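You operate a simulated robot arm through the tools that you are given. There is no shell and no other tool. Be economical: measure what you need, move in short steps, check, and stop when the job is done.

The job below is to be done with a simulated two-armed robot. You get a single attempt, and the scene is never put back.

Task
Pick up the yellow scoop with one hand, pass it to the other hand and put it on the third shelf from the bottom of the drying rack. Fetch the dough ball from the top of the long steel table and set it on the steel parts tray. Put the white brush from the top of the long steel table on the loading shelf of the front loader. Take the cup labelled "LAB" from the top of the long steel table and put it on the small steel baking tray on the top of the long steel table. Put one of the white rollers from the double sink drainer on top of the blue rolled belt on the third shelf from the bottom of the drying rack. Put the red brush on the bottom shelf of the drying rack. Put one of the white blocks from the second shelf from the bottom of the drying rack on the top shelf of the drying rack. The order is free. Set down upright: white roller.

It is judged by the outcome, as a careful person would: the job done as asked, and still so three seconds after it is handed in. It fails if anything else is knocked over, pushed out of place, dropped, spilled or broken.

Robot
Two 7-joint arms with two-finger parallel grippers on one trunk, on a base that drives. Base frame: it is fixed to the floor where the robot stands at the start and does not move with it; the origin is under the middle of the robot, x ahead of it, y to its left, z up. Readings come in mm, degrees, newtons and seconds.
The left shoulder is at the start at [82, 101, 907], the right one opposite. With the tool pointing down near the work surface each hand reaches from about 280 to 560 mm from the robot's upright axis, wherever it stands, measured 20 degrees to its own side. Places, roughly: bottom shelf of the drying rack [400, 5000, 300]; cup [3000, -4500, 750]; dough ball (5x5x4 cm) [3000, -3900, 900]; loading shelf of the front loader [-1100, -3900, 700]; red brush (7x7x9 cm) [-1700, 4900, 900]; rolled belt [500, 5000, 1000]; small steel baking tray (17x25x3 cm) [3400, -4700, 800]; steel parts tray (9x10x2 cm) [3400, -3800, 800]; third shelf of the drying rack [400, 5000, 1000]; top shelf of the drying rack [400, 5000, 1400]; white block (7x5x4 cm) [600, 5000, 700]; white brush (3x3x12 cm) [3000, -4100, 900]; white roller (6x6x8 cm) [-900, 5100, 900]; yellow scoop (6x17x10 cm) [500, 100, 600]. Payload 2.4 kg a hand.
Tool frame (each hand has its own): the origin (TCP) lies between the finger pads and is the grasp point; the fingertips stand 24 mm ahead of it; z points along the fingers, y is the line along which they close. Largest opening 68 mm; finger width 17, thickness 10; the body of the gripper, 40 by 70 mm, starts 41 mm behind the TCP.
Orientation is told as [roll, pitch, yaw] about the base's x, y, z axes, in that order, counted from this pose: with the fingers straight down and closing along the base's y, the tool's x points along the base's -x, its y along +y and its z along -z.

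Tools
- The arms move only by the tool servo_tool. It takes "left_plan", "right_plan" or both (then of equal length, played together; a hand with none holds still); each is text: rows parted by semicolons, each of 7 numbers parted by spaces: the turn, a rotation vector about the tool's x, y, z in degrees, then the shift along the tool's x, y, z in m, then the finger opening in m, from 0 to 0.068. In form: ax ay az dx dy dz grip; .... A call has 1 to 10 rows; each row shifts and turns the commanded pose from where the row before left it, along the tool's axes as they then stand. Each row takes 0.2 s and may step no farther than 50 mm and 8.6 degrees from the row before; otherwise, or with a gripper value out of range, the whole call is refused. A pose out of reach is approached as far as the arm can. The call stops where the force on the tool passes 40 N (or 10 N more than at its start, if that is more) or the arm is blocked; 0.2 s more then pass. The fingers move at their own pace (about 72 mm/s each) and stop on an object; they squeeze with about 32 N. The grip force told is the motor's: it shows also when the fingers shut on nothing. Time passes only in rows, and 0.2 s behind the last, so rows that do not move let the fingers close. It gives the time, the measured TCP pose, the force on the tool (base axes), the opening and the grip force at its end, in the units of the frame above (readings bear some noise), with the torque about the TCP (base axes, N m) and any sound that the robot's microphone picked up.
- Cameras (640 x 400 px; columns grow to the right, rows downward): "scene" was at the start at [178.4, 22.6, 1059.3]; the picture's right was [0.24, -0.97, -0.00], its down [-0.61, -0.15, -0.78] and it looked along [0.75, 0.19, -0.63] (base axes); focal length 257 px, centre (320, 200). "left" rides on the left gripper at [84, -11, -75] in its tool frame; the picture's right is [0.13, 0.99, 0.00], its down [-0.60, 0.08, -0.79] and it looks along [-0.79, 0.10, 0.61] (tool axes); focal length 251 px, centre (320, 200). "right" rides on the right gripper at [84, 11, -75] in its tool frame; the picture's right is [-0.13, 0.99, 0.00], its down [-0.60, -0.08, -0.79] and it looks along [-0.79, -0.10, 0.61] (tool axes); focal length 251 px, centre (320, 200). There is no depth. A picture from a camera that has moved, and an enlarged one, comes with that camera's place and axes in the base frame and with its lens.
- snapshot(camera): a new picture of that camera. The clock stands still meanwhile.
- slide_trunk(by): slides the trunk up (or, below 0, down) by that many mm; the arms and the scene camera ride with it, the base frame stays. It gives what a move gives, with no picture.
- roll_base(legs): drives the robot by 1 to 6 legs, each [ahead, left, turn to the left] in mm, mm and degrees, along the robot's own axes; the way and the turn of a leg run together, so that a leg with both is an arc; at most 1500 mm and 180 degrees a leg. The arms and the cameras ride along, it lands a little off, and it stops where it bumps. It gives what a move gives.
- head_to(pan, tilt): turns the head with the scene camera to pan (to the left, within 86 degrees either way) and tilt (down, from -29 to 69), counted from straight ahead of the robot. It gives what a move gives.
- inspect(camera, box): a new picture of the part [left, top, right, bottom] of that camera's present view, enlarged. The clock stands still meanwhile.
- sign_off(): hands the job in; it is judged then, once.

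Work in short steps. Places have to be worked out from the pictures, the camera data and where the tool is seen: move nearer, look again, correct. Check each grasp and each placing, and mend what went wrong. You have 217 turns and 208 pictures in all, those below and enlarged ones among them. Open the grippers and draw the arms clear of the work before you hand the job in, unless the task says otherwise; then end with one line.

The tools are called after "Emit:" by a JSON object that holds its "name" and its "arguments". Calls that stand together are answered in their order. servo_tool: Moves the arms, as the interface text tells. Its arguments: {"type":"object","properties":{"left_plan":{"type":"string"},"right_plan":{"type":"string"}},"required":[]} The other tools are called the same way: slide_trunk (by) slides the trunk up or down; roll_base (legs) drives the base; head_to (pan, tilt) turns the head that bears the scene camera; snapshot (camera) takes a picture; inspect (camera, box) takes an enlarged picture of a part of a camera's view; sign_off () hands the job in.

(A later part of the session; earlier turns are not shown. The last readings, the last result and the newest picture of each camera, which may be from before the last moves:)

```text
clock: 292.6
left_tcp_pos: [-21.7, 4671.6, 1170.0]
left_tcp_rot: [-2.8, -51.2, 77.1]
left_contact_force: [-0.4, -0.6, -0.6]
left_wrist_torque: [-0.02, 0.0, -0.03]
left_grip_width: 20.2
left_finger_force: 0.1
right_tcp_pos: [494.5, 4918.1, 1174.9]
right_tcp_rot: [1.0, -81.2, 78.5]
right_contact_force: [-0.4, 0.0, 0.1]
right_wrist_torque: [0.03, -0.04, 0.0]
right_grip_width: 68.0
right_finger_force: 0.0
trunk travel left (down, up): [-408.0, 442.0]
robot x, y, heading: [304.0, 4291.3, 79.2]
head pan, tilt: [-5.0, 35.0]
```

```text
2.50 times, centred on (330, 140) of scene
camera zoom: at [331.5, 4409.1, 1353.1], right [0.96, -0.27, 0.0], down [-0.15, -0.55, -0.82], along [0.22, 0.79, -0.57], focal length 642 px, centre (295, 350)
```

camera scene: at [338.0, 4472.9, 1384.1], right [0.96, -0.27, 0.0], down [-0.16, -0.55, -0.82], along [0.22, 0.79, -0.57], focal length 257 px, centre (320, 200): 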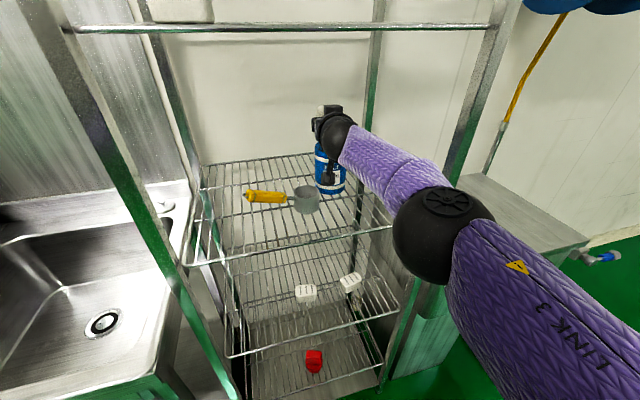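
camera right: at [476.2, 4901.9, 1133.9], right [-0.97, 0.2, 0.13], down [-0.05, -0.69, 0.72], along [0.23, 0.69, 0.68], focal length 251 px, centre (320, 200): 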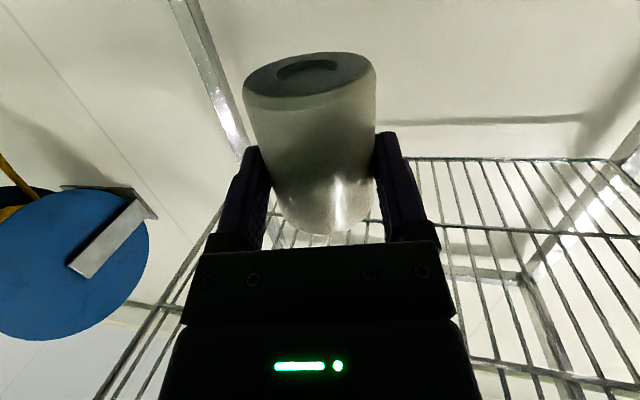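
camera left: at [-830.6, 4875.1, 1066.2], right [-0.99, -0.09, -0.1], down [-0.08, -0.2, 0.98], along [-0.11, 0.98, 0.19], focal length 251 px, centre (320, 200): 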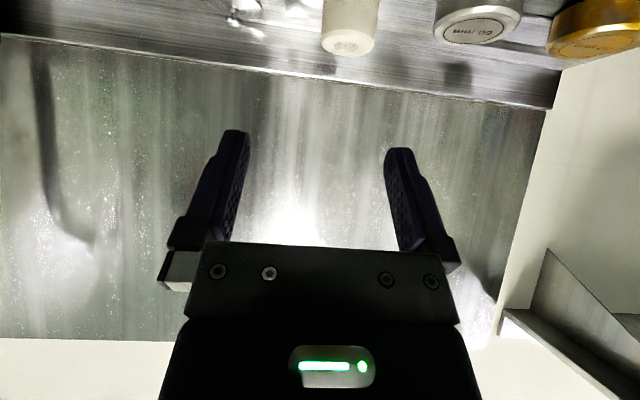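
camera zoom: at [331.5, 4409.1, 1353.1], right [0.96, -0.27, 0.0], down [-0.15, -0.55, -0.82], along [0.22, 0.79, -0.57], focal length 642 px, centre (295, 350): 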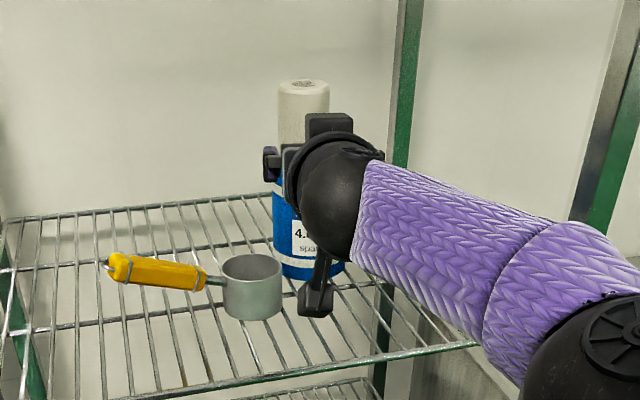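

The roller stands upright on the belt. That finishes the rack, so I back away, fold the arms in, and turn toward the long steel table.

Emit:
{"name": "roll_base", "arguments": {"legs": [[-700, 0, 0], [0, 0, -90], [1300, 0, 0]]}}

Emit:
{"name": "servo_tool", "arguments": {"right_plan": "0 0 0 0 0 -0.05 0.068; 0 0 0 0 0 -0.05 0.068; 0 0 0 0 0 -0.05 0.068; 0 0 0 0 0 -0.05 0.068; 0 0 0 0 0 0 0.068"}}

Emit:
{"name": "head_to", "arguments": {"pan": -60, "tilt": 12}}

Emit:
{"name": "snapshot", "arguments": {"camera": "scene"}}

```text
clock: 306.4
left_tcp_pos: [1833.7, 3638.8, 1169.7]
left_tcp_rot: [-2.8, -51.1, -15.5]
left_contact_force: [0.4, 0.8, 0.6]
left_wrist_torque: [-0.01, -0.01, -0.02]
left_grip_width: 20.0
left_finger_force: 0.0
right_tcp_pos: [2056.8, 3110.3, 1174.6]
right_tcp_rot: [1.0, -81.2, -14.1]
right_contact_force: [0.0, -0.2, -0.4]
right_wrist_torque: [0.0, 0.04, 0.02]
right_grip_width: 68.2
right_finger_force: 0.1
trunk travel left (down, up): [-408.0, 442.0]
robot x, y, heading: [1439.6, 3332.8, -13.6]
head pan, tilt: [-5.0, 35.0]
```

```text
clock: 307.6
left_tcp_pos: [1833.7, 3637.8, 1169.6]
left_tcp_rot: [-2.7, -51.1, -15.5]
left_contact_force: [-0.2, -0.6, 0.2]
left_wrist_torque: [0.0, -0.01, -0.02]
left_grip_width: 20.2
left_finger_force: 0.1
right_tcp_pos: [1862.8, 3155.8, 1206.7]
right_tcp_rot: [1.1, -81.2, -14.2]
right_contact_force: [-0.1, 0.5, 0.6]
right_wrist_torque: [0.01, -0.02, -0.01]
right_grip_width: 67.7
right_finger_force: 0.0
trunk travel left (down, up): [-408.0, 442.0]
robot x, y, heading: [1443.6, 3331.5, -13.4]
head pan, tilt: [-5.0, 35.0]
```

```text
clock: 308.8
left_tcp_pos: [1834.2, 3637.6, 1171.3]
left_tcp_rot: [-2.8, -51.3, -15.5]
left_contact_force: [-0.5, 0.4, 0.4]
left_wrist_torque: [0.01, 0.02, 0.0]
left_grip_width: 20.2
left_finger_force: 0.1
right_tcp_pos: [1862.9, 3157.1, 1206.3]
right_tcp_rot: [1.0, -81.2, -14.0]
right_contact_force: [-0.4, 0.5, 0.2]
right_wrist_torque: [0.0, 0.0, -0.01]
right_grip_width: 67.9
right_finger_force: 0.0
trunk travel left (down, up): [-408.0, 442.0]
robot x, y, heading: [1443.3, 3331.0, -13.3]
head pan, tilt: [-60.0, 12.0]
```

```text
42 pictures are left
camera scene: at [1497.8, 3238.4, 1389.9], right [-0.96, -0.29, 0.0], down [-0.06, 0.2, -0.98], along [0.28, -0.94, -0.21], focal length 257 px, centre (320, 200)
```

scene: 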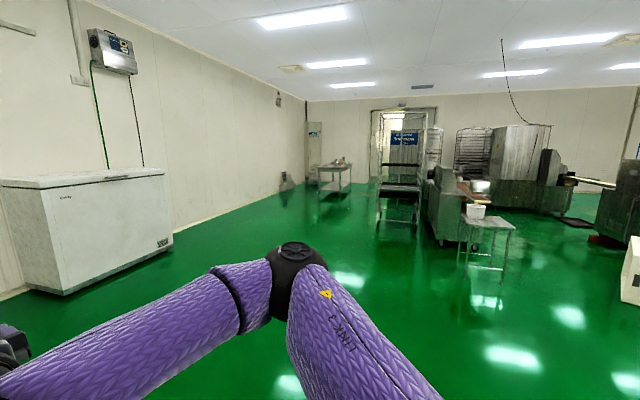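

I see the long table far ahead to the south, with clear floor toward it. I turn and drive most of the way.

Emit:
{"name": "roll_base", "arguments": {"legs": [[0, 0, -68.5], [1500, 0, 0], [1500, 0, 0], [1500, 0, 0], [800, 0, 0]]}}

Emit:
{"name": "head_to", "arguments": {"pan": 0, "tilt": 15}}

Emit:
{"name": "snapshot", "arguments": {"camera": "scene"}}

```text
clock: 331.0
left_tcp_pos: [2344.4, -971.7, 1172.2]
left_tcp_rot: [-3.3, -51.7, -85.6]
left_contact_force: [-0.5, -0.4, -0.6]
left_wrist_torque: [0.0, -0.01, -0.02]
left_grip_width: 20.2
left_finger_force: 0.0
right_tcp_pos: [1903.9, -1156.2, 1210.3]
right_tcp_rot: [-2.2, -81.5, -80.4]
right_contact_force: [0.1, 0.6, 0.2]
right_wrist_torque: [0.0, -0.01, -0.04]
right_grip_width: 68.0
right_finger_force: 0.0
trunk travel left (down, up): [-408.0, 442.0]
robot x, y, heading: [1919.8, -710.2, -83.5]
head pan, tilt: [-60.0, 12.0]
stopped in leg 4: the robot was blocked; the commanded pose is now the measured one
```

```text
clock: 332.3
left_tcp_pos: [2345.4, -971.0, 1171.6]
left_tcp_rot: [-3.1, -51.8, -85.4]
left_contact_force: [-0.3, -0.4, 0.4]
left_wrist_torque: [0.02, -0.01, -0.04]
left_grip_width: 20.2
left_finger_force: 0.0
right_tcp_pos: [1902.8, -1159.3, 1210.9]
right_tcp_rot: [-2.2, -81.3, -80.5]
right_contact_force: [0.1, 0.2, -0.2]
right_wrist_torque: [-0.02, 0.0, 0.01]
right_grip_width: 68.2
right_finger_force: 0.0
trunk travel left (down, up): [-408.0, 442.0]
robot x, y, heading: [1921.8, -717.3, -83.4]
head pan, tilt: [0.0, 15.0]
```

```text
41 pictures are left
camera scene: at [1938.3, -807.1, 1388.8], right [-0.99, -0.11, 0.0], down [-0.03, 0.24, -0.97], along [0.11, -0.97, -0.24], focal length 257 px, centre (320, 200)
```

scene: 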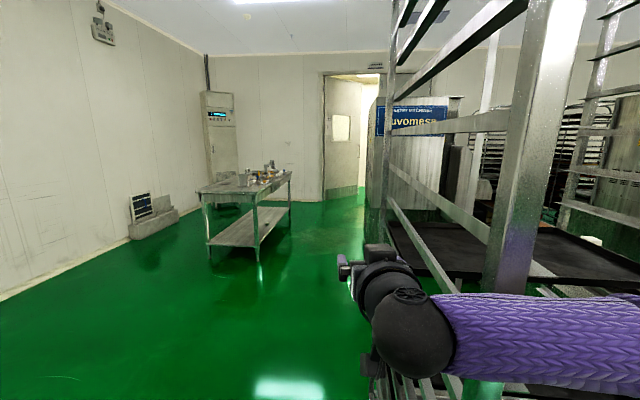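

The right arm bumped a tall trolley rack. I back off gently and then sidestep left, clear of it.

Emit:
{"name": "roll_base", "arguments": {"legs": [[-200, 0, 0], [0, 650, 0]]}}

Emit:
{"name": "snapshot", "arguments": {"camera": "scene"}}

```text
clock: 337.2
left_tcp_pos: [2976.4, -707.7, 1168.8]
left_tcp_rot: [-2.9, -51.2, -85.6]
left_contact_force: [0.9, 0.1, 1.2]
left_wrist_torque: [0.03, 0.05, 0.01]
left_grip_width: 19.9
left_finger_force: 0.1
right_tcp_pos: [2535.9, -896.5, 1202.6]
right_tcp_rot: [-0.4, -80.6, -82.1]
right_contact_force: [-0.2, 0.3, 0.6]
right_wrist_torque: [-0.02, -0.01, 0.01]
right_grip_width: 67.9
right_finger_force: 0.0
trunk travel left (down, up): [-408.0, 442.0]
robot x, y, heading: [2555.7, -441.5, -83.1]
head pan, tilt: [0.0, 15.0]
```

```text
40 pictures are left
camera scene: at [2570.5, -559.6, 1385.0], right [-0.99, -0.12, 0.0], down [-0.03, 0.26, -0.97], along [0.11, -0.96, -0.26], focal length 257 px, centre (320, 200)
```

scene: 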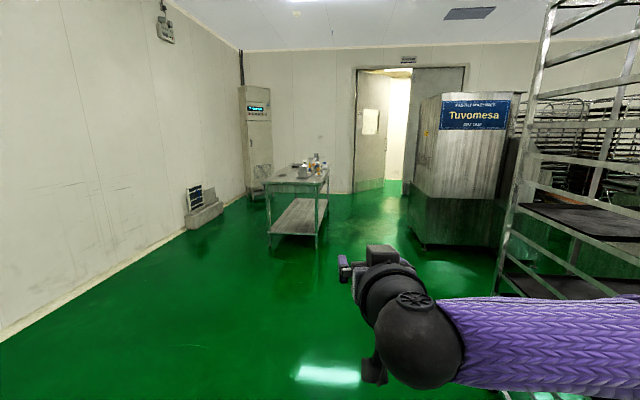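

The trolley still stands. The table's near end is at about y −3410, x from 2930 to 3530. I drive down its west side and turn to face it.

Emit:
{"name": "roll_base", "arguments": {"legs": [[0, 0, -10], [1500, 0, 0], [1500, 0, 0], [250, 0, 0], [0, 0, 93]]}}

Emit:
{"name": "head_to", "arguments": {"pan": -15, "tilt": 30}}

Emit:
{"name": "snapshot", "arguments": {"camera": "scene"}}

```text
clock: 357.7
left_tcp_pos: [2706.5, -3282.6, 1168.5]
left_tcp_rot: [-2.9, -51.0, -0.8]
left_contact_force: [-0.3, -0.2, 0.5]
left_wrist_torque: [0.03, -0.02, 0.0]
left_grip_width: 20.0
left_finger_force: 0.1
right_tcp_pos: [2855.4, -3739.3, 1203.2]
right_tcp_rot: [-0.4, -80.6, 2.6]
right_contact_force: [-0.6, -0.1, -1.7]
right_wrist_torque: [-0.02, 0.02, 0.05]
right_grip_width: 68.0
right_finger_force: 0.1
trunk travel left (down, up): [-408.0, 442.0]
robot x, y, heading: [2401.5, -3678.7, 1.6]
head pan, tilt: [0.0, 15.0]
```

```text
clock: 358.4
left_tcp_pos: [2707.2, -3281.5, 1168.6]
left_tcp_rot: [-2.9, -51.1, -0.9]
left_contact_force: [-0.5, 0.1, 0.0]
left_wrist_torque: [-0.01, 0.02, 0.02]
left_grip_width: 19.9
left_finger_force: 0.0
right_tcp_pos: [2854.9, -3737.7, 1202.2]
right_tcp_rot: [-0.3, -80.6, 2.5]
right_contact_force: [0.1, -0.2, 0.1]
right_wrist_torque: [0.0, 0.03, 0.01]
right_grip_width: 68.1
right_finger_force: 0.1
trunk travel left (down, up): [-408.0, 442.0]
robot x, y, heading: [2399.5, -3678.9, 1.2]
head pan, tilt: [-15.0, 30.0]
```

```text
39 pictures are left
camera scene: at [2519.4, -3695.2, 1360.9], right [-0.24, -0.97, 0.0], down [-0.49, 0.12, -0.87], along [0.84, -0.2, -0.5], focal length 257 px, centre (320, 200)
```

scene: 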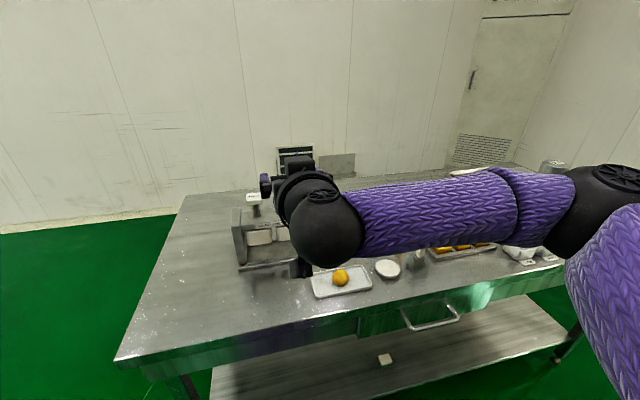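

The dough ball is on a small white tray near (2970,−3856). My arm hides the rest, so I strafe south and look again.

Emit:
{"name": "roll_base", "arguments": {"legs": [[0, -560, -1.2]]}}

Emit:
{"name": "servo_tool", "arguments": {"right_plan": "0 8 0 0 -0.02 -0.04 0.068; 0 8 0 0 -0.02 -0.04 0.068; 0 8 0 0 -0.02 0 0.068; 0 8 0 0 -0.02 0 0.068; 0 4 0 0 0 0 0.068; 0 0 0 0 0 0 0.068"}}

Emit:
{"name": "head_to", "arguments": {"pan": 20, "tilt": 32}}

Emit:
{"name": "snapshot", "arguments": {"camera": "scene"}}

```text
clock: 361.7
left_tcp_pos: [2722.2, -3856.0, 1169.1]
left_tcp_rot: [-2.8, -51.1, -1.7]
left_contact_force: [-0.5, -0.4, -0.2]
left_wrist_torque: [-0.02, -0.02, 0.01]
left_grip_width: 19.7
left_finger_force: 0.0
right_tcp_pos: [2862.6, -4314.0, 1202.6]
right_tcp_rot: [-0.3, -80.6, 1.5]
right_contact_force: [0.4, 0.9, 0.1]
right_wrist_torque: [-0.03, -0.04, 0.0]
right_grip_width: 68.0
right_finger_force: 0.0
trunk travel left (down, up): [-408.0, 442.0]
robot x, y, heading: [2405.6, -4247.6, 0.7]
head pan, tilt: [-15.0, 30.0]
```

```text
clock: 363.1
left_tcp_pos: [2722.9, -3855.9, 1169.6]
left_tcp_rot: [-2.9, -51.1, -1.6]
left_contact_force: [-0.4, -0.1, 0.2]
left_wrist_torque: [0.05, 0.01, -0.03]
left_grip_width: 20.0
left_finger_force: 0.0
right_tcp_pos: [2785.7, -4395.6, 1219.2]
right_tcp_rot: [-0.2, -44.4, 1.4]
right_contact_force: [-1.3, -0.6, 0.1]
right_wrist_torque: [-0.03, -0.01, 0.0]
right_grip_width: 68.3
right_finger_force: 0.0
trunk travel left (down, up): [-408.0, 442.0]
robot x, y, heading: [2407.5, -4244.5, 0.4]
head pan, tilt: [-15.0, 30.0]
```

```text
clock: 364.1
left_tcp_pos: [2721.9, -3853.9, 1168.8]
left_tcp_rot: [-2.8, -51.1, -1.7]
left_contact_force: [-0.1, 0.8, 1.5]
left_wrist_torque: [0.0, 0.02, 0.0]
left_grip_width: 20.2
left_finger_force: 0.1
right_tcp_pos: [2784.7, -4394.9, 1220.3]
right_tcp_rot: [0.0, -44.6, 1.3]
right_contact_force: [0.5, -0.2, 0.1]
right_wrist_torque: [0.02, 0.0, 0.02]
right_grip_width: 68.0
right_finger_force: 0.1
trunk travel left (down, up): [-408.0, 442.0]
robot x, y, heading: [2409.3, -4243.3, 0.6]
head pan, tilt: [20.0, 32.0]
```

```text
38 pictures are left
camera scene: at [2524.4, -4211.7, 1357.7], right [0.35, -0.94, 0.0], down [-0.5, -0.18, -0.85], along [0.79, 0.3, -0.53], focal length 257 px, centre (320, 200)
```

scene: 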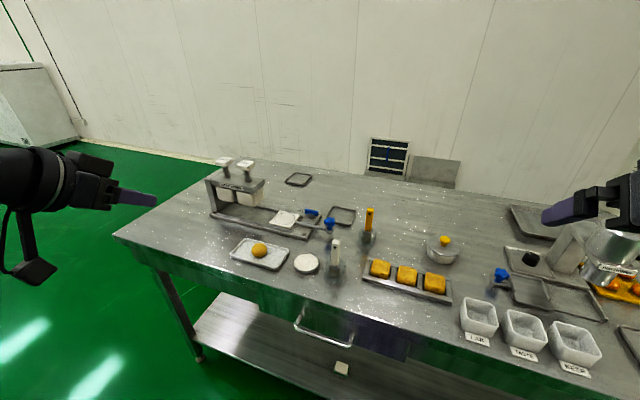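

Good overview. I enlarge the left half for the brush and parts tray, and the right half for the cups and baking tray.

Emit:
{"name": "inspect", "arguments": {"camera": "scene", "box": [190, 140, 400, 290]}}

Emit:
{"name": "inspect", "arguments": {"camera": "scene", "box": [430, 190, 640, 390]}}

```text
2.67 times, centred on (295, 215) of scene
camera zoom: at [2524.4, -4211.7, 1357.7], right [0.35, -0.94, 0.0], down [-0.5, -0.18, -0.85], along [0.79, 0.3, -0.53], focal length 685 px, centre (387, 160)
```

zoom: 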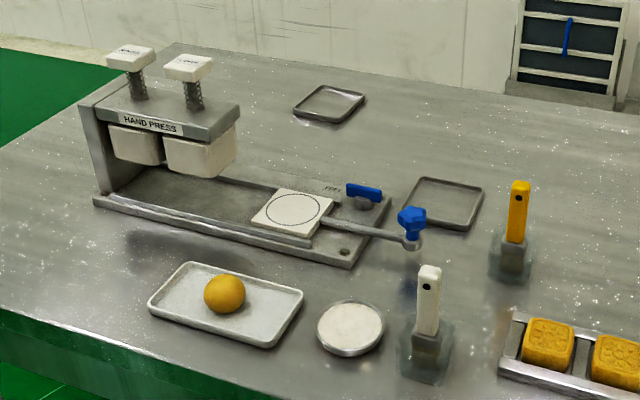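

```text
2.00 times, centred on (535, 290) of scene
camera zoom: at [2524.4, -4211.7, 1357.7], right [0.35, -0.94, 0.0], down [-0.5, -0.18, -0.85], along [0.79, 0.3, -0.53], focal length 514 px, centre (-110, 20)
```

zoom: 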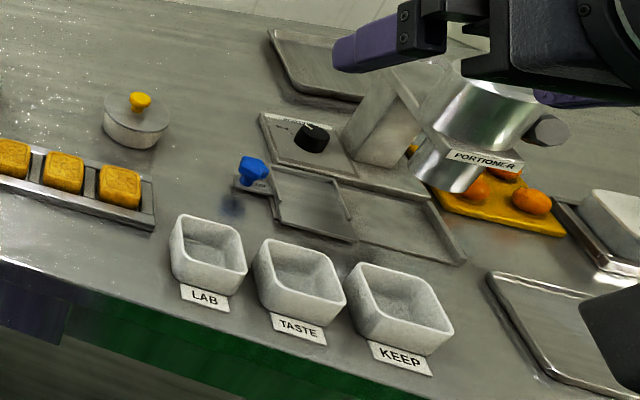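

I've located the items: dough ≈ (2947,−3874), white brush ≈ (2954,−4085), LAB cup ≈ (2935,−4401), parts tray ≈ (3410,−3778), baking tray ≈ (3382,−4617), tabletop z≈846. I point the left hand down for the dough and move the base into place.

Emit:
{"name": "servo_tool", "arguments": {"left_plan": "0 8.5 0 0 -0.03 0 0.068; 0 8.5 0 0 -0.03 0 0.068; 0 8.5 0 0 -0.03 0 0.068; 0 8.5 0 0 -0.03 0 0.068; 0 8.5 0 0 -0.03 0 0.068; 0 8.5 0 0 -0.03 0 0.068; 0 0 0 -0.03 -0.02 0.03 0.068; 0 0 0 -0.03 -0.02 0.03 0.068; 0 0 0 -0.03 -0.02 0.03 0.068; 0 0 0 -0.03 0 0.03 0.068"}}

Emit:
{"name": "roll_base", "arguments": {"legs": [[60, 215, -0.6]]}}

Emit:
{"name": "snapshot", "arguments": {"camera": "left"}}

```text
clock: 366.3
left_tcp_pos: [2823.8, -4103.8, 1055.4]
left_tcp_rot: [-1.9, -0.3, -3.8]
left_contact_force: [-0.2, -0.5, -0.7]
left_wrist_torque: [-0.02, -0.01, -0.04]
left_grip_width: 67.9
left_finger_force: 0.0
left hand out of reach, approached as far as the arm can: row 10
right_tcp_pos: [2786.3, -4396.5, 1221.0]
right_tcp_rot: [0.0, -44.5, 1.4]
right_contact_force: [-0.4, -0.2, 0.3]
right_wrist_torque: [0.02, -0.01, -0.04]
right_grip_width: 68.1
right_finger_force: 0.1
trunk travel left (down, up): [-408.0, 442.0]
robot x, y, heading: [2410.7, -4248.0, 0.5]
head pan, tilt: [20.0, 32.0]
```

```text
clock: 368.0
left_tcp_pos: [2884.2, -3891.4, 1055.7]
left_tcp_rot: [-1.9, -0.2, -4.5]
left_contact_force: [-0.8, -0.1, 0.4]
left_wrist_torque: [-0.01, -0.03, 0.02]
left_grip_width: 68.0
left_finger_force: 0.0
right_tcp_pos: [2843.1, -4183.4, 1219.9]
right_tcp_rot: [-0.1, -44.5, 0.7]
right_contact_force: [0.1, 0.3, 0.4]
right_wrist_torque: [-0.01, 0.0, -0.01]
right_grip_width: 67.9
right_finger_force: 0.1
trunk travel left (down, up): [-408.0, 442.0]
robot x, y, heading: [2470.2, -4029.5, -0.2]
head pan, tilt: [20.0, 32.0]
```

```text
35 pictures are left
camera left: at [2799.5, -3893.1, 1130.5], right [-0.05, 1.0, -0.03], down [0.61, 0.06, 0.79], along [0.79, 0.02, -0.61], focal length 251 px, centre (320, 200)
```

left: 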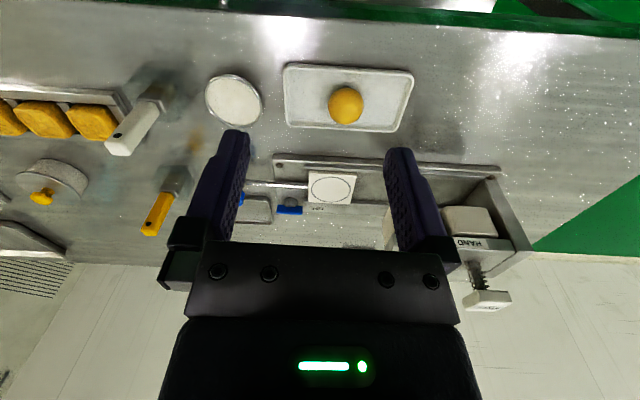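

The dough ball is at about (2957, −3866). I move the base over it and descend most of the way.

Emit:
{"name": "roll_base", "arguments": {"legs": [[73, 26, 0]]}}

Emit:
{"name": "servo_tool", "arguments": {"left_plan": "1.9 0 0 0 0 0.04 0.068; 0 0 0 0 0 0.04 0.068; 0 0 0 0 0 0.04 0.068; 0 0 0 0 0 0 0.068"}}

Emit:
{"name": "snapshot", "arguments": {"camera": "left"}}

```text
clock: 369.1
left_tcp_pos: [2958.2, -3868.1, 1055.0]
left_tcp_rot: [-1.8, -0.2, -4.7]
left_contact_force: [1.0, -0.4, -0.3]
left_wrist_torque: [0.0, -0.01, 0.02]
left_grip_width: 68.2
left_finger_force: 0.1
right_tcp_pos: [2917.1, -4157.4, 1219.7]
right_tcp_rot: [0.0, -44.4, 0.6]
right_contact_force: [0.6, -0.7, -0.4]
right_wrist_torque: [0.01, 0.03, 0.03]
right_grip_width: 68.1
right_finger_force: 0.1
trunk travel left (down, up): [-408.0, 442.0]
robot x, y, heading: [2540.2, -4005.8, -0.3]
head pan, tilt: [20.0, 32.0]
```

```text
clock: 370.1
left_tcp_pos: [2925.0, -3850.1, 956.7]
left_tcp_rot: [-3.8, -0.2, -4.7]
left_contact_force: [-0.5, 0.1, -0.7]
left_wrist_torque: [0.02, -0.01, 0.01]
left_grip_width: 67.9
left_finger_force: 0.1
left hand out of reach, approached as far as the arm can: row 1, 2, 3
right_tcp_pos: [2915.2, -4157.8, 1220.3]
right_tcp_rot: [-0.1, -44.5, 0.7]
right_contact_force: [-0.8, -0.1, 0.3]
right_wrist_torque: [0.01, 0.01, 0.01]
right_grip_width: 68.0
right_finger_force: 0.0
trunk travel left (down, up): [-408.0, 442.0]
robot x, y, heading: [2540.5, -4003.1, -0.4]
head pan, tilt: [20.0, 32.0]
```

```text
34 pictures are left
camera left: at [2841.1, -3849.0, 1031.7], right [-0.05, 1.0, -0.07], down [0.61, 0.08, 0.79], along [0.79, 0.0, -0.61], focal length 251 px, centre (320, 200)
```

left: 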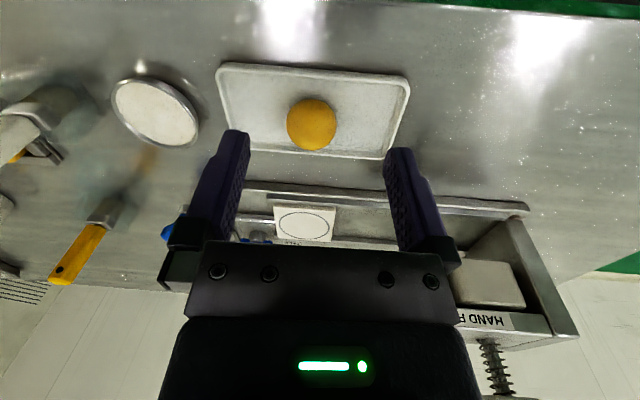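

I undo the roll error, shift the base (+31, −11) and use the trunk to descend.

Emit:
{"name": "servo_tool", "arguments": {"left_plan": "-3.8 0 0 0 0 0 0.068; 0 0 0 0 0 0 0.068"}}

Emit:
{"name": "roll_base", "arguments": {"legs": [[31, -11, 0]]}}

Emit:
{"name": "slide_trunk", "arguments": {"by": -40}}

Emit:
{"name": "snapshot", "arguments": {"camera": "left"}}

```text
clock: 370.6
left_tcp_pos: [2922.6, -3847.8, 960.0]
left_tcp_rot: [0.2, -0.1, -4.7]
left_contact_force: [0.2, 0.1, -0.6]
left_wrist_torque: [0.0, -0.03, -0.01]
left_grip_width: 67.9
left_finger_force: 0.1
left hand out of reach, approached as far as the arm can: row 1
right_tcp_pos: [2915.2, -4158.5, 1220.2]
right_tcp_rot: [-0.1, -44.5, 0.6]
right_contact_force: [0.6, 0.0, 0.5]
right_wrist_torque: [-0.03, 0.0, 0.02]
right_grip_width: 68.2
right_finger_force: 0.1
trunk travel left (down, up): [-408.0, 442.0]
robot x, y, heading: [2539.2, -4005.7, -0.3]
head pan, tilt: [20.0, 32.0]
```

```text
clock: 371.5
left_tcp_pos: [2952.9, -3858.5, 959.4]
left_tcp_rot: [0.0, -0.2, -4.7]
left_contact_force: [-0.4, 0.2, 0.2]
left_wrist_torque: [0.02, 0.0, -0.01]
left_grip_width: 68.0
left_finger_force: 0.0
right_tcp_pos: [2947.8, -4169.4, 1219.9]
right_tcp_rot: [-0.1, -44.4, 0.5]
right_contact_force: [-0.1, -1.3, 0.2]
right_wrist_torque: [0.0, 0.04, -0.04]
right_grip_width: 67.9
right_finger_force: 0.2
trunk travel left (down, up): [-408.0, 442.0]
robot x, y, heading: [2574.7, -4012.5, -0.3]
head pan, tilt: [20.0, 32.0]
```

```text
clock: 372.3
left_tcp_pos: [2952.0, -3857.6, 919.6]
left_tcp_rot: [0.0, -0.3, -4.6]
left_contact_force: [0.6, -0.4, 0.0]
left_wrist_torque: [0.03, 0.01, 0.04]
left_grip_width: 67.9
left_finger_force: 0.1
right_tcp_pos: [2946.4, -4169.6, 1180.8]
right_tcp_rot: [-0.1, -44.6, 0.5]
right_contact_force: [-0.2, 0.4, -0.1]
right_wrist_torque: [0.0, -0.02, 0.0]
right_grip_width: 67.9
right_finger_force: 0.1
trunk travel left (down, up): [-368.0, 482.0]
robot x, y, heading: [2570.9, -4013.4, -0.4]
head pan, tilt: [20.0, 32.0]
```

```text
33 pictures are left
camera left: at [2868.3, -3862.3, 994.4], right [-0.05, 1.0, 0.0], down [0.6, 0.03, 0.8], along [0.8, 0.04, -0.61], focal length 251 px, centre (320, 200)
```

left: 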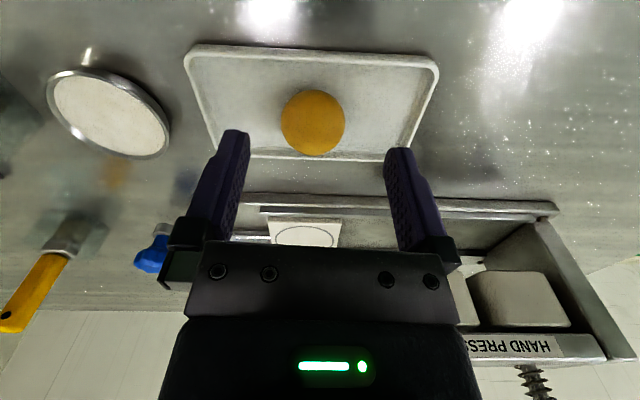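

Nearly perfect alignment. I shift 4 mm, lower 40 mm and close on the dough.

Emit:
{"name": "servo_tool", "arguments": {"left_plan": "0 0 0 0 -0.004 0 0.068; 0 0 0 0 0 0 0.068"}}

Emit:
{"name": "slide_trunk", "arguments": {"by": -41}}

Emit:
{"name": "servo_tool", "arguments": {"left_plan": "0 0 0 0 0 0 0.05; 0 0 0 0 0 0 0.03; 0 0 0 0 0 0 0; 0 0 0 0 0 0 0; 0 0 0 0 0 0 0"}}

Emit:
{"name": "slide_trunk", "arguments": {"by": 120}}

Emit:
{"name": "snapshot", "arguments": {"camera": "left"}}

```text
clock: 372.9
left_tcp_pos: [2952.8, -3862.2, 919.8]
left_tcp_rot: [0.0, -0.1, -4.6]
left_contact_force: [-0.5, 0.6, -0.1]
left_wrist_torque: [-0.02, -0.01, 0.01]
left_grip_width: 68.1
left_finger_force: 0.0
right_tcp_pos: [2946.5, -4170.3, 1180.2]
right_tcp_rot: [-0.1, -44.6, 0.6]
right_contact_force: [0.2, 0.1, -0.7]
right_wrist_torque: [-0.01, -0.01, 0.0]
right_grip_width: 68.0
right_finger_force: 0.0
trunk travel left (down, up): [-368.0, 482.0]
robot x, y, heading: [2569.4, -4013.6, -0.3]
head pan, tilt: [20.0, 32.0]
```

```text
clock: 373.8
left_tcp_pos: [2952.2, -3863.7, 878.8]
left_tcp_rot: [0.0, -0.2, -4.7]
left_contact_force: [-0.3, -0.1, 0.5]
left_wrist_torque: [0.02, 0.02, 0.02]
left_grip_width: 67.8
left_finger_force: 0.1
right_tcp_pos: [2946.1, -4170.4, 1139.0]
right_tcp_rot: [-0.1, -44.6, 0.6]
right_contact_force: [0.2, 0.8, -0.7]
right_wrist_torque: [0.0, -0.01, 0.01]
right_grip_width: 68.1
right_finger_force: 0.0
trunk travel left (down, up): [-327.0, 523.0]
robot x, y, heading: [2570.0, -4014.0, -0.4]
head pan, tilt: [20.0, 32.0]
```

```text
clock: 375.0
left_tcp_pos: [2952.6, -3863.6, 878.0]
left_tcp_rot: [-0.1, -0.1, -4.7]
left_contact_force: [0.5, 1.0, 0.5]
left_wrist_torque: [0.0, -0.03, -0.01]
left_grip_width: 0.2
left_finger_force: 23.2
right_tcp_pos: [2946.5, -4169.8, 1139.9]
right_tcp_rot: [-0.1, -44.4, 0.5]
right_contact_force: [0.2, 0.3, -0.1]
right_wrist_torque: [-0.04, 0.05, -0.02]
right_grip_width: 68.3
right_finger_force: 0.1
trunk travel left (down, up): [-327.0, 523.0]
robot x, y, heading: [2575.4, -4013.2, -0.1]
head pan, tilt: [20.0, 32.0]
```

```text
clock: 376.5
left_tcp_pos: [2952.6, -3862.2, 1004.9]
left_tcp_rot: [0.0, -1.2, -4.8]
left_contact_force: [-0.4, 0.3, 0.0]
left_wrist_torque: [-0.02, 0.02, -0.01]
left_grip_width: 0.0
left_finger_force: 23.7
right_tcp_pos: [2946.2, -4169.5, 1259.1]
right_tcp_rot: [0.0, -44.6, 0.6]
right_contact_force: [-0.3, -0.9, -0.2]
right_wrist_torque: [0.02, 0.02, 0.01]
right_grip_width: 68.3
right_finger_force: 0.1
trunk travel left (down, up): [-447.0, 403.0]
robot x, y, heading: [2570.1, -4013.3, -0.1]
head pan, tilt: [20.0, 32.0]
```

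```text
32 pictures are left
camera left: at [2865.9, -3865.4, 1078.1], right [-0.05, 1.0, 0.0], down [0.59, 0.03, 0.81], along [0.8, 0.04, -0.59], focal length 251 px, centre (320, 200)
```

left: 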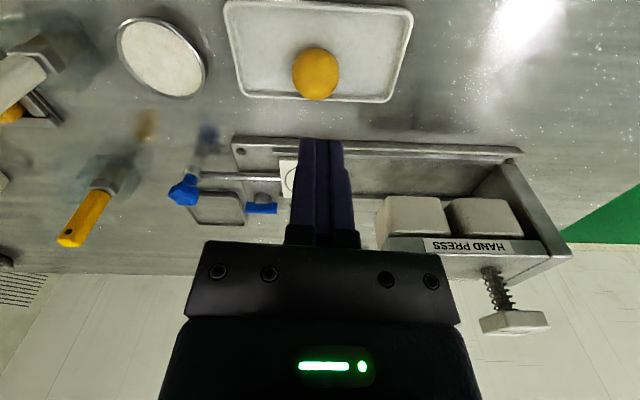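

The fingers closed above the ball. Combining the two scene views with the wrist views, the ball's centre is at z≈848, lower than assumed, and it is now at (2983, −3863). I reopen, shift 30 mm and go lower.

Emit:
{"name": "servo_tool", "arguments": {"left_plan": "0 0 0 0 0 0 0.068; 0 0 0 0 0 0 0.068; 0 0 0 0 0 0 0.068"}}

Emit:
{"name": "roll_base", "arguments": {"legs": [[30, 0, 0]]}}

Emit:
{"name": "slide_trunk", "arguments": {"by": -105}}

Emit:
{"name": "snapshot", "arguments": {"camera": "left"}}

```text
clock: 377.3
left_tcp_pos: [2951.7, -3861.5, 1005.7]
left_tcp_rot: [0.1, -1.2, -4.7]
left_contact_force: [0.1, 0.1, 0.7]
left_wrist_torque: [-0.01, 0.0, 0.0]
left_grip_width: 67.9
left_finger_force: 0.1
right_tcp_pos: [2946.8, -4170.9, 1259.3]
right_tcp_rot: [-0.1, -44.5, 0.7]
right_contact_force: [0.7, 0.8, -0.1]
right_wrist_torque: [0.02, 0.01, 0.0]
right_grip_width: 68.1
right_finger_force: 0.0
trunk travel left (down, up): [-447.0, 403.0]
robot x, y, heading: [2576.7, -4014.2, -0.3]
head pan, tilt: [20.0, 32.0]
```

```text
clock: 378.1
left_tcp_pos: [2982.5, -3862.5, 1005.1]
left_tcp_rot: [0.0, -1.1, -4.7]
left_contact_force: [0.0, 0.2, 0.4]
left_wrist_torque: [-0.03, 0.01, -0.01]
left_grip_width: 68.1
left_finger_force: 0.0
right_tcp_pos: [2978.2, -4170.0, 1258.2]
right_tcp_rot: [-0.1, -44.5, 0.5]
right_contact_force: [0.9, -0.2, -0.6]
right_wrist_torque: [0.01, 0.0, -0.02]
right_grip_width: 68.0
right_finger_force: 0.0
trunk travel left (down, up): [-447.0, 403.0]
robot x, y, heading: [2601.3, -4011.9, -0.4]
head pan, tilt: [20.0, 32.0]
```

```text
clock: 379.5
left_tcp_pos: [2981.6, -3862.5, 900.5]
left_tcp_rot: [0.0, -1.3, -4.7]
left_contact_force: [0.8, 0.8, 0.1]
left_wrist_torque: [0.03, -0.03, -0.02]
left_grip_width: 68.0
left_finger_force: 0.1
right_tcp_pos: [2975.8, -4170.8, 1154.5]
right_tcp_rot: [-0.2, -44.6, 0.6]
right_contact_force: [-0.2, -0.2, 0.9]
right_wrist_torque: [-0.01, 0.01, 0.01]
right_grip_width: 67.9
right_finger_force: 0.2
trunk travel left (down, up): [-342.0, 508.0]
robot x, y, heading: [2604.3, -4017.7, -0.0]
head pan, tilt: [20.0, 32.0]
```

```text
31 pictures are left
camera left: at [2895.8, -3865.7, 973.4], right [-0.05, 1.0, 0.0], down [0.59, 0.03, 0.81], along [0.81, 0.04, -0.59], focal length 251 px, centre (320, 200)
```

left: 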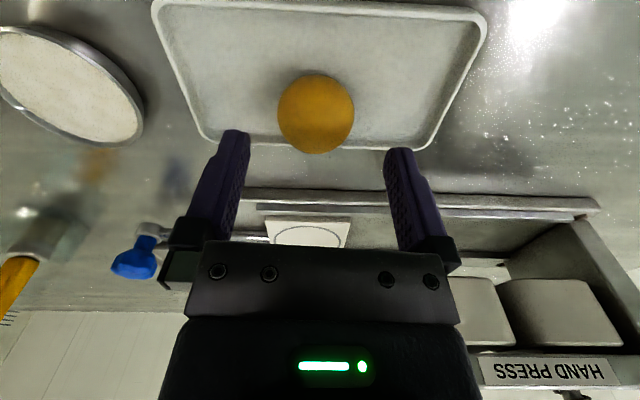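

By its apparent size the ball's centre is at z≈836–845, right below. I lower 48 mm and close.

Emit:
{"name": "slide_trunk", "arguments": {"by": -47}}

Emit:
{"name": "servo_tool", "arguments": {"left_plan": "0 0 0 0 0 0 0.05; 0 0 0 0 0 0 0.04; 0 0 0 0 0 0 0; 0 0 0 0 0 0 0; 0 0 0 0 0 0 0"}}

```text
clock: 380.2
left_tcp_pos: [2982.6, -3862.9, 857.7]
left_tcp_rot: [-0.1, -1.1, -4.7]
left_contact_force: [-1.2, 1.1, 11.0]
left_wrist_torque: [-0.04, 0.08, -0.03]
left_grip_width: 67.6
left_finger_force: 0.1
right_tcp_pos: [2977.3, -4170.7, 1109.8]
right_tcp_rot: [0.0, -44.4, 0.7]
right_contact_force: [-0.3, 0.5, -0.4]
right_wrist_torque: [0.02, -0.01, 0.01]
right_grip_width: 67.9
right_finger_force: 0.0
trunk travel left (down, up): [-299.0, 550.0]
robot x, y, heading: [2602.6, -4015.7, -0.2]
head pan, tilt: [20.0, 32.0]
stopped: the force on the tool passed its limit at 52 N (the readings are from after the stop); the commanded pose is now the measured one
```

```text
clock: 381.4
left_tcp_pos: [2982.5, -3862.0, 858.3]
left_tcp_rot: [0.2, -1.2, -4.6]
left_contact_force: [0.3, -3.5, 10.5]
left_wrist_torque: [-0.16, 0.06, -0.02]
left_grip_width: 41.3
left_finger_force: 32.7
right_tcp_pos: [2976.7, -4171.0, 1110.8]
right_tcp_rot: [0.1, -44.3, 0.5]
right_contact_force: [0.3, -0.1, 0.0]
right_wrist_torque: [0.0, 0.03, 0.0]
right_grip_width: 68.0
right_finger_force: 0.1
trunk travel left (down, up): [-299.0, 550.0]
robot x, y, heading: [2605.7, -4014.3, -0.3]
head pan, tilt: [20.0, 32.0]
```

The dough is gripped at 41 mm; the tray floor is at z≈833. I lift, strafe to the cups, and point the right hand down.

Emit:
{"name": "slide_trunk", "arguments": {"by": 130}}

Emit:
{"name": "roll_base", "arguments": {"legs": [[-60, 0, 0], [0, -240, 0]]}}

Emit:
{"name": "servo_tool", "arguments": {"right_plan": "0 7.4 0 -0.01 0 0 0.068; 0 7.4 0 -0.01 0 0 0.068; 0 7.4 0 -0.01 0 0 0.068; 0 7.4 0 0 0 0.03 0.068; 0 7.4 0 0 0 0.03 0.068; 0 7.4 0 0 0 0.03 0.068; 0 0 0 -0.02 0 0.04 0.068; 0 0 0 -0.02 0 0.04 0.068; 0 0 0 -0.02 0 0.04 0.068; 0 0 0 0 0 0 0.068"}}

Emit:
{"name": "snapshot", "arguments": {"camera": "right"}}

```text
clock: 383.0
left_tcp_pos: [2983.3, -3862.8, 987.6]
left_tcp_rot: [0.0, -1.0, -4.7]
left_contact_force: [0.1, 0.3, -0.3]
left_wrist_torque: [-0.02, 0.0, -0.01]
left_grip_width: 41.5
left_finger_force: 31.8
right_tcp_pos: [2977.5, -4170.8, 1240.3]
right_tcp_rot: [-0.1, -44.3, 0.6]
right_contact_force: [0.0, -0.7, 0.7]
right_wrist_torque: [0.0, -0.02, 0.02]
right_grip_width: 67.9
right_finger_force: 0.0
trunk travel left (down, up): [-429.0, 420.0]
robot x, y, heading: [2603.0, -4015.9, -0.4]
head pan, tilt: [20.0, 32.0]
```

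```text
clock: 385.3
left_tcp_pos: [2921.6, -4102.7, 988.1]
left_tcp_rot: [0.1, -1.1, -5.0]
left_contact_force: [0.3, 0.5, -1.0]
left_wrist_torque: [0.01, -0.02, 0.03]
left_grip_width: 41.1
left_finger_force: 31.8
right_tcp_pos: [2915.9, -4410.4, 1240.3]
right_tcp_rot: [-0.1, -44.4, 0.2]
right_contact_force: [0.0, 0.5, -0.3]
right_wrist_torque: [0.03, 0.0, -0.03]
right_grip_width: 67.9
right_finger_force: 0.1
trunk travel left (down, up): [-429.0, 420.0]
robot x, y, heading: [2540.6, -4249.6, -0.6]
head pan, tilt: [20.0, 32.0]
```

```text
clock: 387.5
left_tcp_pos: [2921.9, -4101.7, 986.4]
left_tcp_rot: [0.1, -1.1, -5.1]
left_contact_force: [0.5, 0.6, -0.1]
left_wrist_torque: [-0.01, 0.0, 0.01]
left_grip_width: 41.2
left_finger_force: 32.0
right_tcp_pos: [3021.8, -4407.3, 1050.3]
right_tcp_rot: [0.0, -0.1, 0.3]
right_contact_force: [-0.3, -0.2, 0.4]
right_wrist_torque: [0.0, -0.01, 0.01]
right_grip_width: 68.0
right_finger_force: 0.0
trunk travel left (down, up): [-429.0, 420.0]
robot x, y, heading: [2536.2, -4250.9, -0.6]
head pan, tilt: [20.0, 32.0]
```

```text
30 pictures are left
camera right: at [2938.3, -4396.3, 1125.8], right [0.12, 0.99, 0.0], down [0.6, -0.07, 0.79], along [0.79, -0.1, -0.61], focal length 251 px, centre (320, 200)
```

right: 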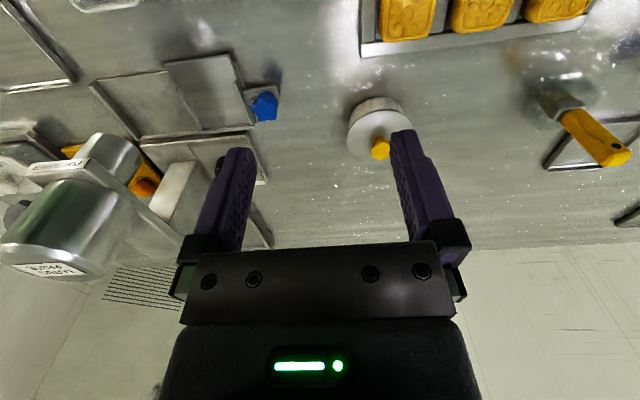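

The cup is behind the view. I back 130 mm.

Emit:
{"name": "roll_base", "arguments": {"legs": [[-130, 0, 0.6]]}}

Emit:
{"name": "snapshot", "arguments": {"camera": "right"}}

```text
clock: 388.8
left_tcp_pos: [2791.1, -4096.4, 987.8]
left_tcp_rot: [0.0, -1.2, -4.3]
left_contact_force: [0.3, -0.8, -0.5]
left_wrist_torque: [0.02, -0.03, 0.01]
left_grip_width: 41.1
left_finger_force: 31.8
right_tcp_pos: [2894.3, -4400.6, 1050.8]
right_tcp_rot: [0.1, 0.0, 0.8]
right_contact_force: [-0.3, -0.3, -0.4]
right_wrist_torque: [0.01, -0.02, 0.02]
right_grip_width: 68.0
right_finger_force: 0.0
trunk travel left (down, up): [-429.0, 420.0]
robot x, y, heading: [2408.9, -4252.3, 0.4]
head pan, tilt: [20.0, 32.0]
```

```text
29 pictures are left
camera right: at [2810.3, -4391.0, 1126.5], right [0.11, 0.99, 0.0], down [0.61, -0.07, 0.79], along [0.79, -0.09, -0.61], focal length 251 px, centre (320, 200)
```

right: 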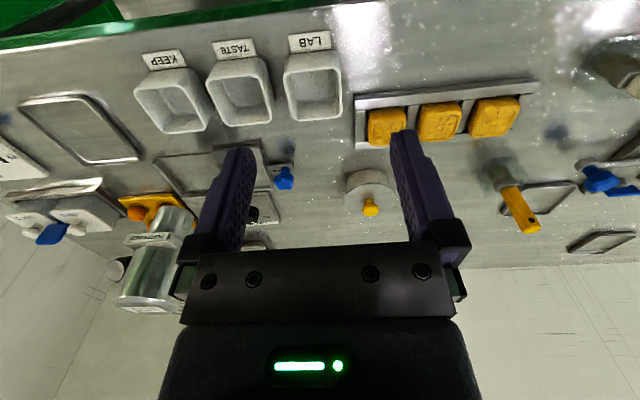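

The LAB cup is confirmed at about (2938, −4412), some 54 mm wide, close to its neighbour on the south. I'll grip its free north wall with one finger inside, so I align over that wall and come lower.

Emit:
{"name": "roll_base", "arguments": {"legs": [[46, 16, 0]]}}

Emit:
{"name": "servo_tool", "arguments": {"right_plan": "0 0 0 0 0 0.04 0.044; 0 0 0 0 0 0.04 0.044; 0 0 0 0 0 0.02 0.044; 0 0 0 0 0 0 0.044"}}

Emit:
{"name": "snapshot", "arguments": {"camera": "right"}}

```text
clock: 389.7
left_tcp_pos: [2838.7, -4079.6, 986.2]
left_tcp_rot: [-0.1, -1.1, -4.3]
left_contact_force: [-0.2, 0.3, -0.3]
left_wrist_torque: [0.0, -0.01, -0.02]
left_grip_width: 41.1
left_finger_force: 32.4
right_tcp_pos: [2941.8, -4384.6, 1050.1]
right_tcp_rot: [0.1, 0.1, 1.0]
right_contact_force: [0.2, -0.1, -0.6]
right_wrist_torque: [0.01, 0.02, 0.01]
right_grip_width: 68.1
right_finger_force: 0.1
trunk travel left (down, up): [-429.0, 420.0]
robot x, y, heading: [2452.2, -4234.4, 0.0]
head pan, tilt: [20.0, 32.0]
```

```text
clock: 390.7
left_tcp_pos: [2838.8, -4080.1, 986.9]
left_tcp_rot: [0.2, -1.2, -4.3]
left_contact_force: [0.4, 0.4, -0.6]
left_wrist_torque: [0.01, -0.01, 0.0]
left_grip_width: 41.1
left_finger_force: 31.6
right_tcp_pos: [2941.8, -4386.4, 950.6]
right_tcp_rot: [0.0, -0.1, 0.9]
right_contact_force: [0.3, 0.0, -0.1]
right_wrist_torque: [-0.01, -0.01, 0.03]
right_grip_width: 44.1
right_finger_force: 0.1
trunk travel left (down, up): [-429.0, 420.0]
robot x, y, heading: [2456.7, -4236.7, 0.1]
head pan, tilt: [20.0, 32.0]
```

```text
28 pictures are left
camera right: at [2857.6, -4375.5, 1026.2], right [0.11, 0.99, 0.0], down [0.61, -0.07, 0.79], along [0.79, -0.09, -0.61], focal length 251 px, centre (320, 200)
```

right: 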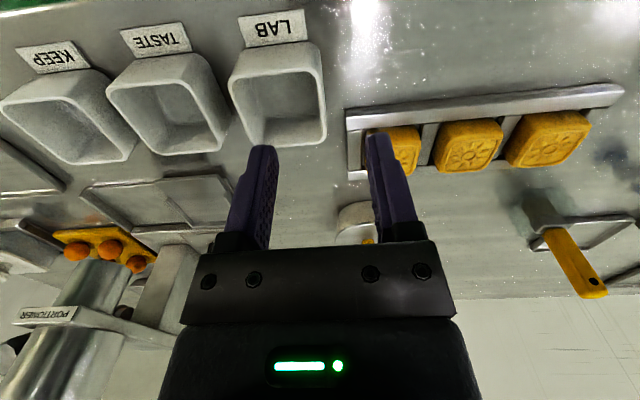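

The rim is at z≈891 with the north wall at y≈−4385, between my fingers. I lower 70 mm and close on the wall.

Emit:
{"name": "servo_tool", "arguments": {"right_plan": "0 0 0 0.008 0.001 0.025 0.044; 0 0 0 0 0 0.025 0.044; 0 0 0 0 0 0.02 0.044; 0 0 0 0 0 0 0.044; 0 0 0 0 0 0 0.02; 0 0 0 0 0 0 0; 0 0 0 0 0 0 0; 0 0 0 0 0 0 0"}}

```text
clock: 391.5
left_tcp_pos: [2836.7, -4080.6, 988.7]
left_tcp_rot: [0.0, -1.2, -4.3]
left_contact_force: [0.4, 0.3, -1.1]
left_wrist_torque: [-0.01, 0.0, 0.04]
left_grip_width: 41.0
left_finger_force: 31.7
right_tcp_pos: [2927.3, -4383.7, 896.0]
right_tcp_rot: [-0.1, -1.0, 0.9]
right_contact_force: [-6.0, -0.4, 18.8]
right_wrist_torque: [-0.48, 0.14, -0.18]
right_grip_width: 44.1
right_finger_force: 0.0
right hand out of reach, approached as far as the arm can: row 2, 3
trunk travel left (down, up): [-429.0, 420.0]
robot x, y, heading: [2457.0, -4235.8, 0.1]
head pan, tilt: [20.0, 32.0]
stopped in row 3 (right hand): the force on the tool passed its limit at 58 N (the readings are from after the stop); the commanded pose is now the measured one
```

The inner finger touched something. I raise slightly and look.

Emit:
{"name": "servo_tool", "arguments": {"right_plan": "0 0 0 0 0 -0.02 0.044; 0 0 0 0 0 0 0.044"}}

Emit:
{"name": "snapshot", "arguments": {"camera": "right"}}

```text
clock: 392.1
left_tcp_pos: [2836.9, -4080.0, 987.7]
left_tcp_rot: [0.1, -1.1, -4.2]
left_contact_force: [0.1, 0.7, -0.8]
left_wrist_torque: [0.02, 0.01, 0.03]
left_grip_width: 41.0
left_finger_force: 31.7
right_tcp_pos: [2928.6, -4385.5, 913.9]
right_tcp_rot: [0.0, -0.7, 1.0]
right_contact_force: [-0.4, 0.4, -0.9]
right_wrist_torque: [-0.02, 0.0, -0.05]
right_grip_width: 43.9
right_finger_force: 0.0
trunk travel left (down, up): [-429.0, 420.0]
robot x, y, heading: [2455.9, -4237.9, 0.0]
head pan, tilt: [20.0, 32.0]
```

```text
27 pictures are left
camera right: at [2844.1, -4374.9, 988.2], right [0.11, 0.99, 0.0], down [0.59, -0.07, 0.8], along [0.8, -0.09, -0.6], focal length 251 px, centre (320, 200)
```

right: 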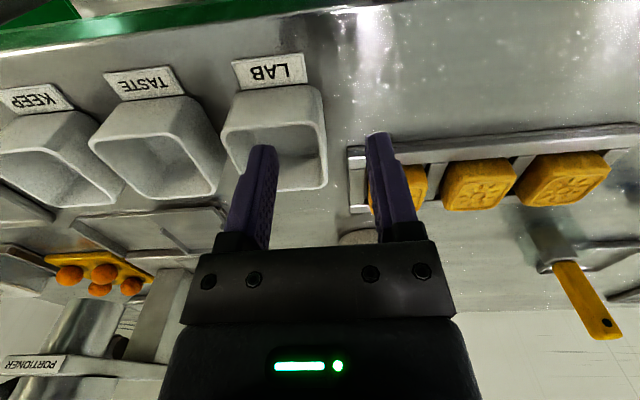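

The cup centre is nearer (2945, −4413) with its rim at z≈880; my finger met the front wall. I move 19 mm forward and lower with the trunk.

Emit:
{"name": "roll_base", "arguments": {"legs": [[19, 2, 0]]}}

Emit:
{"name": "slide_trunk", "arguments": {"by": -38}}

Emit:
{"name": "servo_tool", "arguments": {"right_plan": "0 0 0 0 0 0 0.03; 0 0 0 0 0 0 0.015; 0 0 0 0 0 0 0; 0 0 0 0 0 0 0; 0 0 0 0 0 0 0"}}

Emit:
{"name": "snapshot", "arguments": {"camera": "right"}}

```text
clock: 392.9
left_tcp_pos: [2856.3, -4079.0, 987.7]
left_tcp_rot: [0.0, -1.1, -4.3]
left_contact_force: [0.6, 0.4, -0.3]
left_wrist_torque: [-0.02, 0.02, -0.01]
left_grip_width: 41.1
left_finger_force: 32.2
right_tcp_pos: [2947.3, -4383.3, 913.9]
right_tcp_rot: [0.0, -0.7, 1.0]
right_contact_force: [-0.5, -0.3, 0.6]
right_wrist_torque: [0.04, 0.02, 0.01]
right_grip_width: 44.2
right_finger_force: 0.1
trunk travel left (down, up): [-429.0, 420.0]
robot x, y, heading: [2473.4, -4234.5, 0.2]
head pan, tilt: [20.0, 32.0]
```

```text
clock: 393.7
left_tcp_pos: [2855.6, -4077.7, 950.0]
left_tcp_rot: [0.0, -1.2, -4.3]
left_contact_force: [0.7, -0.2, -0.1]
left_wrist_torque: [-0.01, -0.01, -0.01]
left_grip_width: 40.8
left_finger_force: 31.8
right_tcp_pos: [2947.4, -4383.3, 876.4]
right_tcp_rot: [0.0, -0.7, 0.9]
right_contact_force: [-0.1, 0.2, 0.2]
right_wrist_torque: [0.01, -0.04, 0.0]
right_grip_width: 43.9
right_finger_force: 0.0
trunk travel left (down, up): [-391.0, 458.0]
robot x, y, heading: [2473.9, -4232.7, 0.3]
head pan, tilt: [20.0, 32.0]
```

```text
clock: 394.9
left_tcp_pos: [2856.6, -4078.2, 949.6]
left_tcp_rot: [0.1, -1.0, -4.3]
left_contact_force: [-0.1, -0.7, -1.4]
left_wrist_torque: [0.0, 0.0, 0.01]
left_grip_width: 40.7
left_finger_force: 31.9
right_tcp_pos: [2947.1, -4384.0, 875.9]
right_tcp_rot: [-0.1, -0.8, 1.0]
right_contact_force: [-0.3, -0.4, 0.1]
right_wrist_torque: [0.0, 0.01, 0.02]
right_grip_width: 1.9
right_finger_force: 26.4
trunk travel left (down, up): [-391.0, 458.0]
robot x, y, heading: [2477.7, -4237.1, -0.1]
head pan, tilt: [20.0, 32.0]
```

```text
26 pictures are left
camera right: at [2863.1, -4372.7, 950.4], right [0.11, 0.99, 0.0], down [0.59, -0.07, 0.8], along [0.8, -0.09, -0.6], focal length 251 px, centre (320, 200)
```

right: 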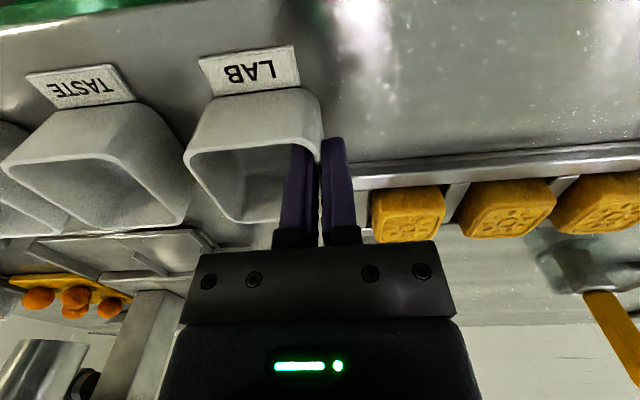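

The wall is between the fingers at 1.9 mm. I lift 110 mm and check.

Emit:
{"name": "slide_trunk", "arguments": {"by": 110}}

Emit:
{"name": "snapshot", "arguments": {"camera": "right"}}

```text
clock: 396.3
left_tcp_pos: [2856.0, -4078.2, 1063.8]
left_tcp_rot: [0.1, -1.9, -4.3]
left_contact_force: [0.4, 0.5, -1.0]
left_wrist_torque: [-0.01, -0.03, -0.02]
left_grip_width: 40.8
left_finger_force: 32.0
right_tcp_pos: [2947.4, -4383.7, 986.5]
right_tcp_rot: [-0.1, -0.7, 0.9]
right_contact_force: [0.1, -0.4, -0.4]
right_wrist_torque: [0.0, -0.04, -0.02]
right_grip_width: 2.5
right_finger_force: 26.5
trunk travel left (down, up): [-501.0, 348.0]
robot x, y, heading: [2476.4, -4236.0, -0.1]
head pan, tilt: [20.0, 32.0]
```

```text
25 pictures are left
camera right: at [2863.2, -4372.7, 1060.1], right [0.11, 0.99, 0.0], down [0.59, -0.07, 0.8], along [0.8, -0.09, -0.6], focal length 251 px, centre (320, 200)
```

right: 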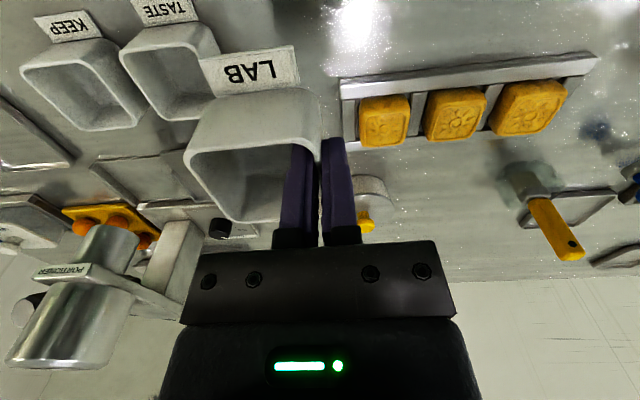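

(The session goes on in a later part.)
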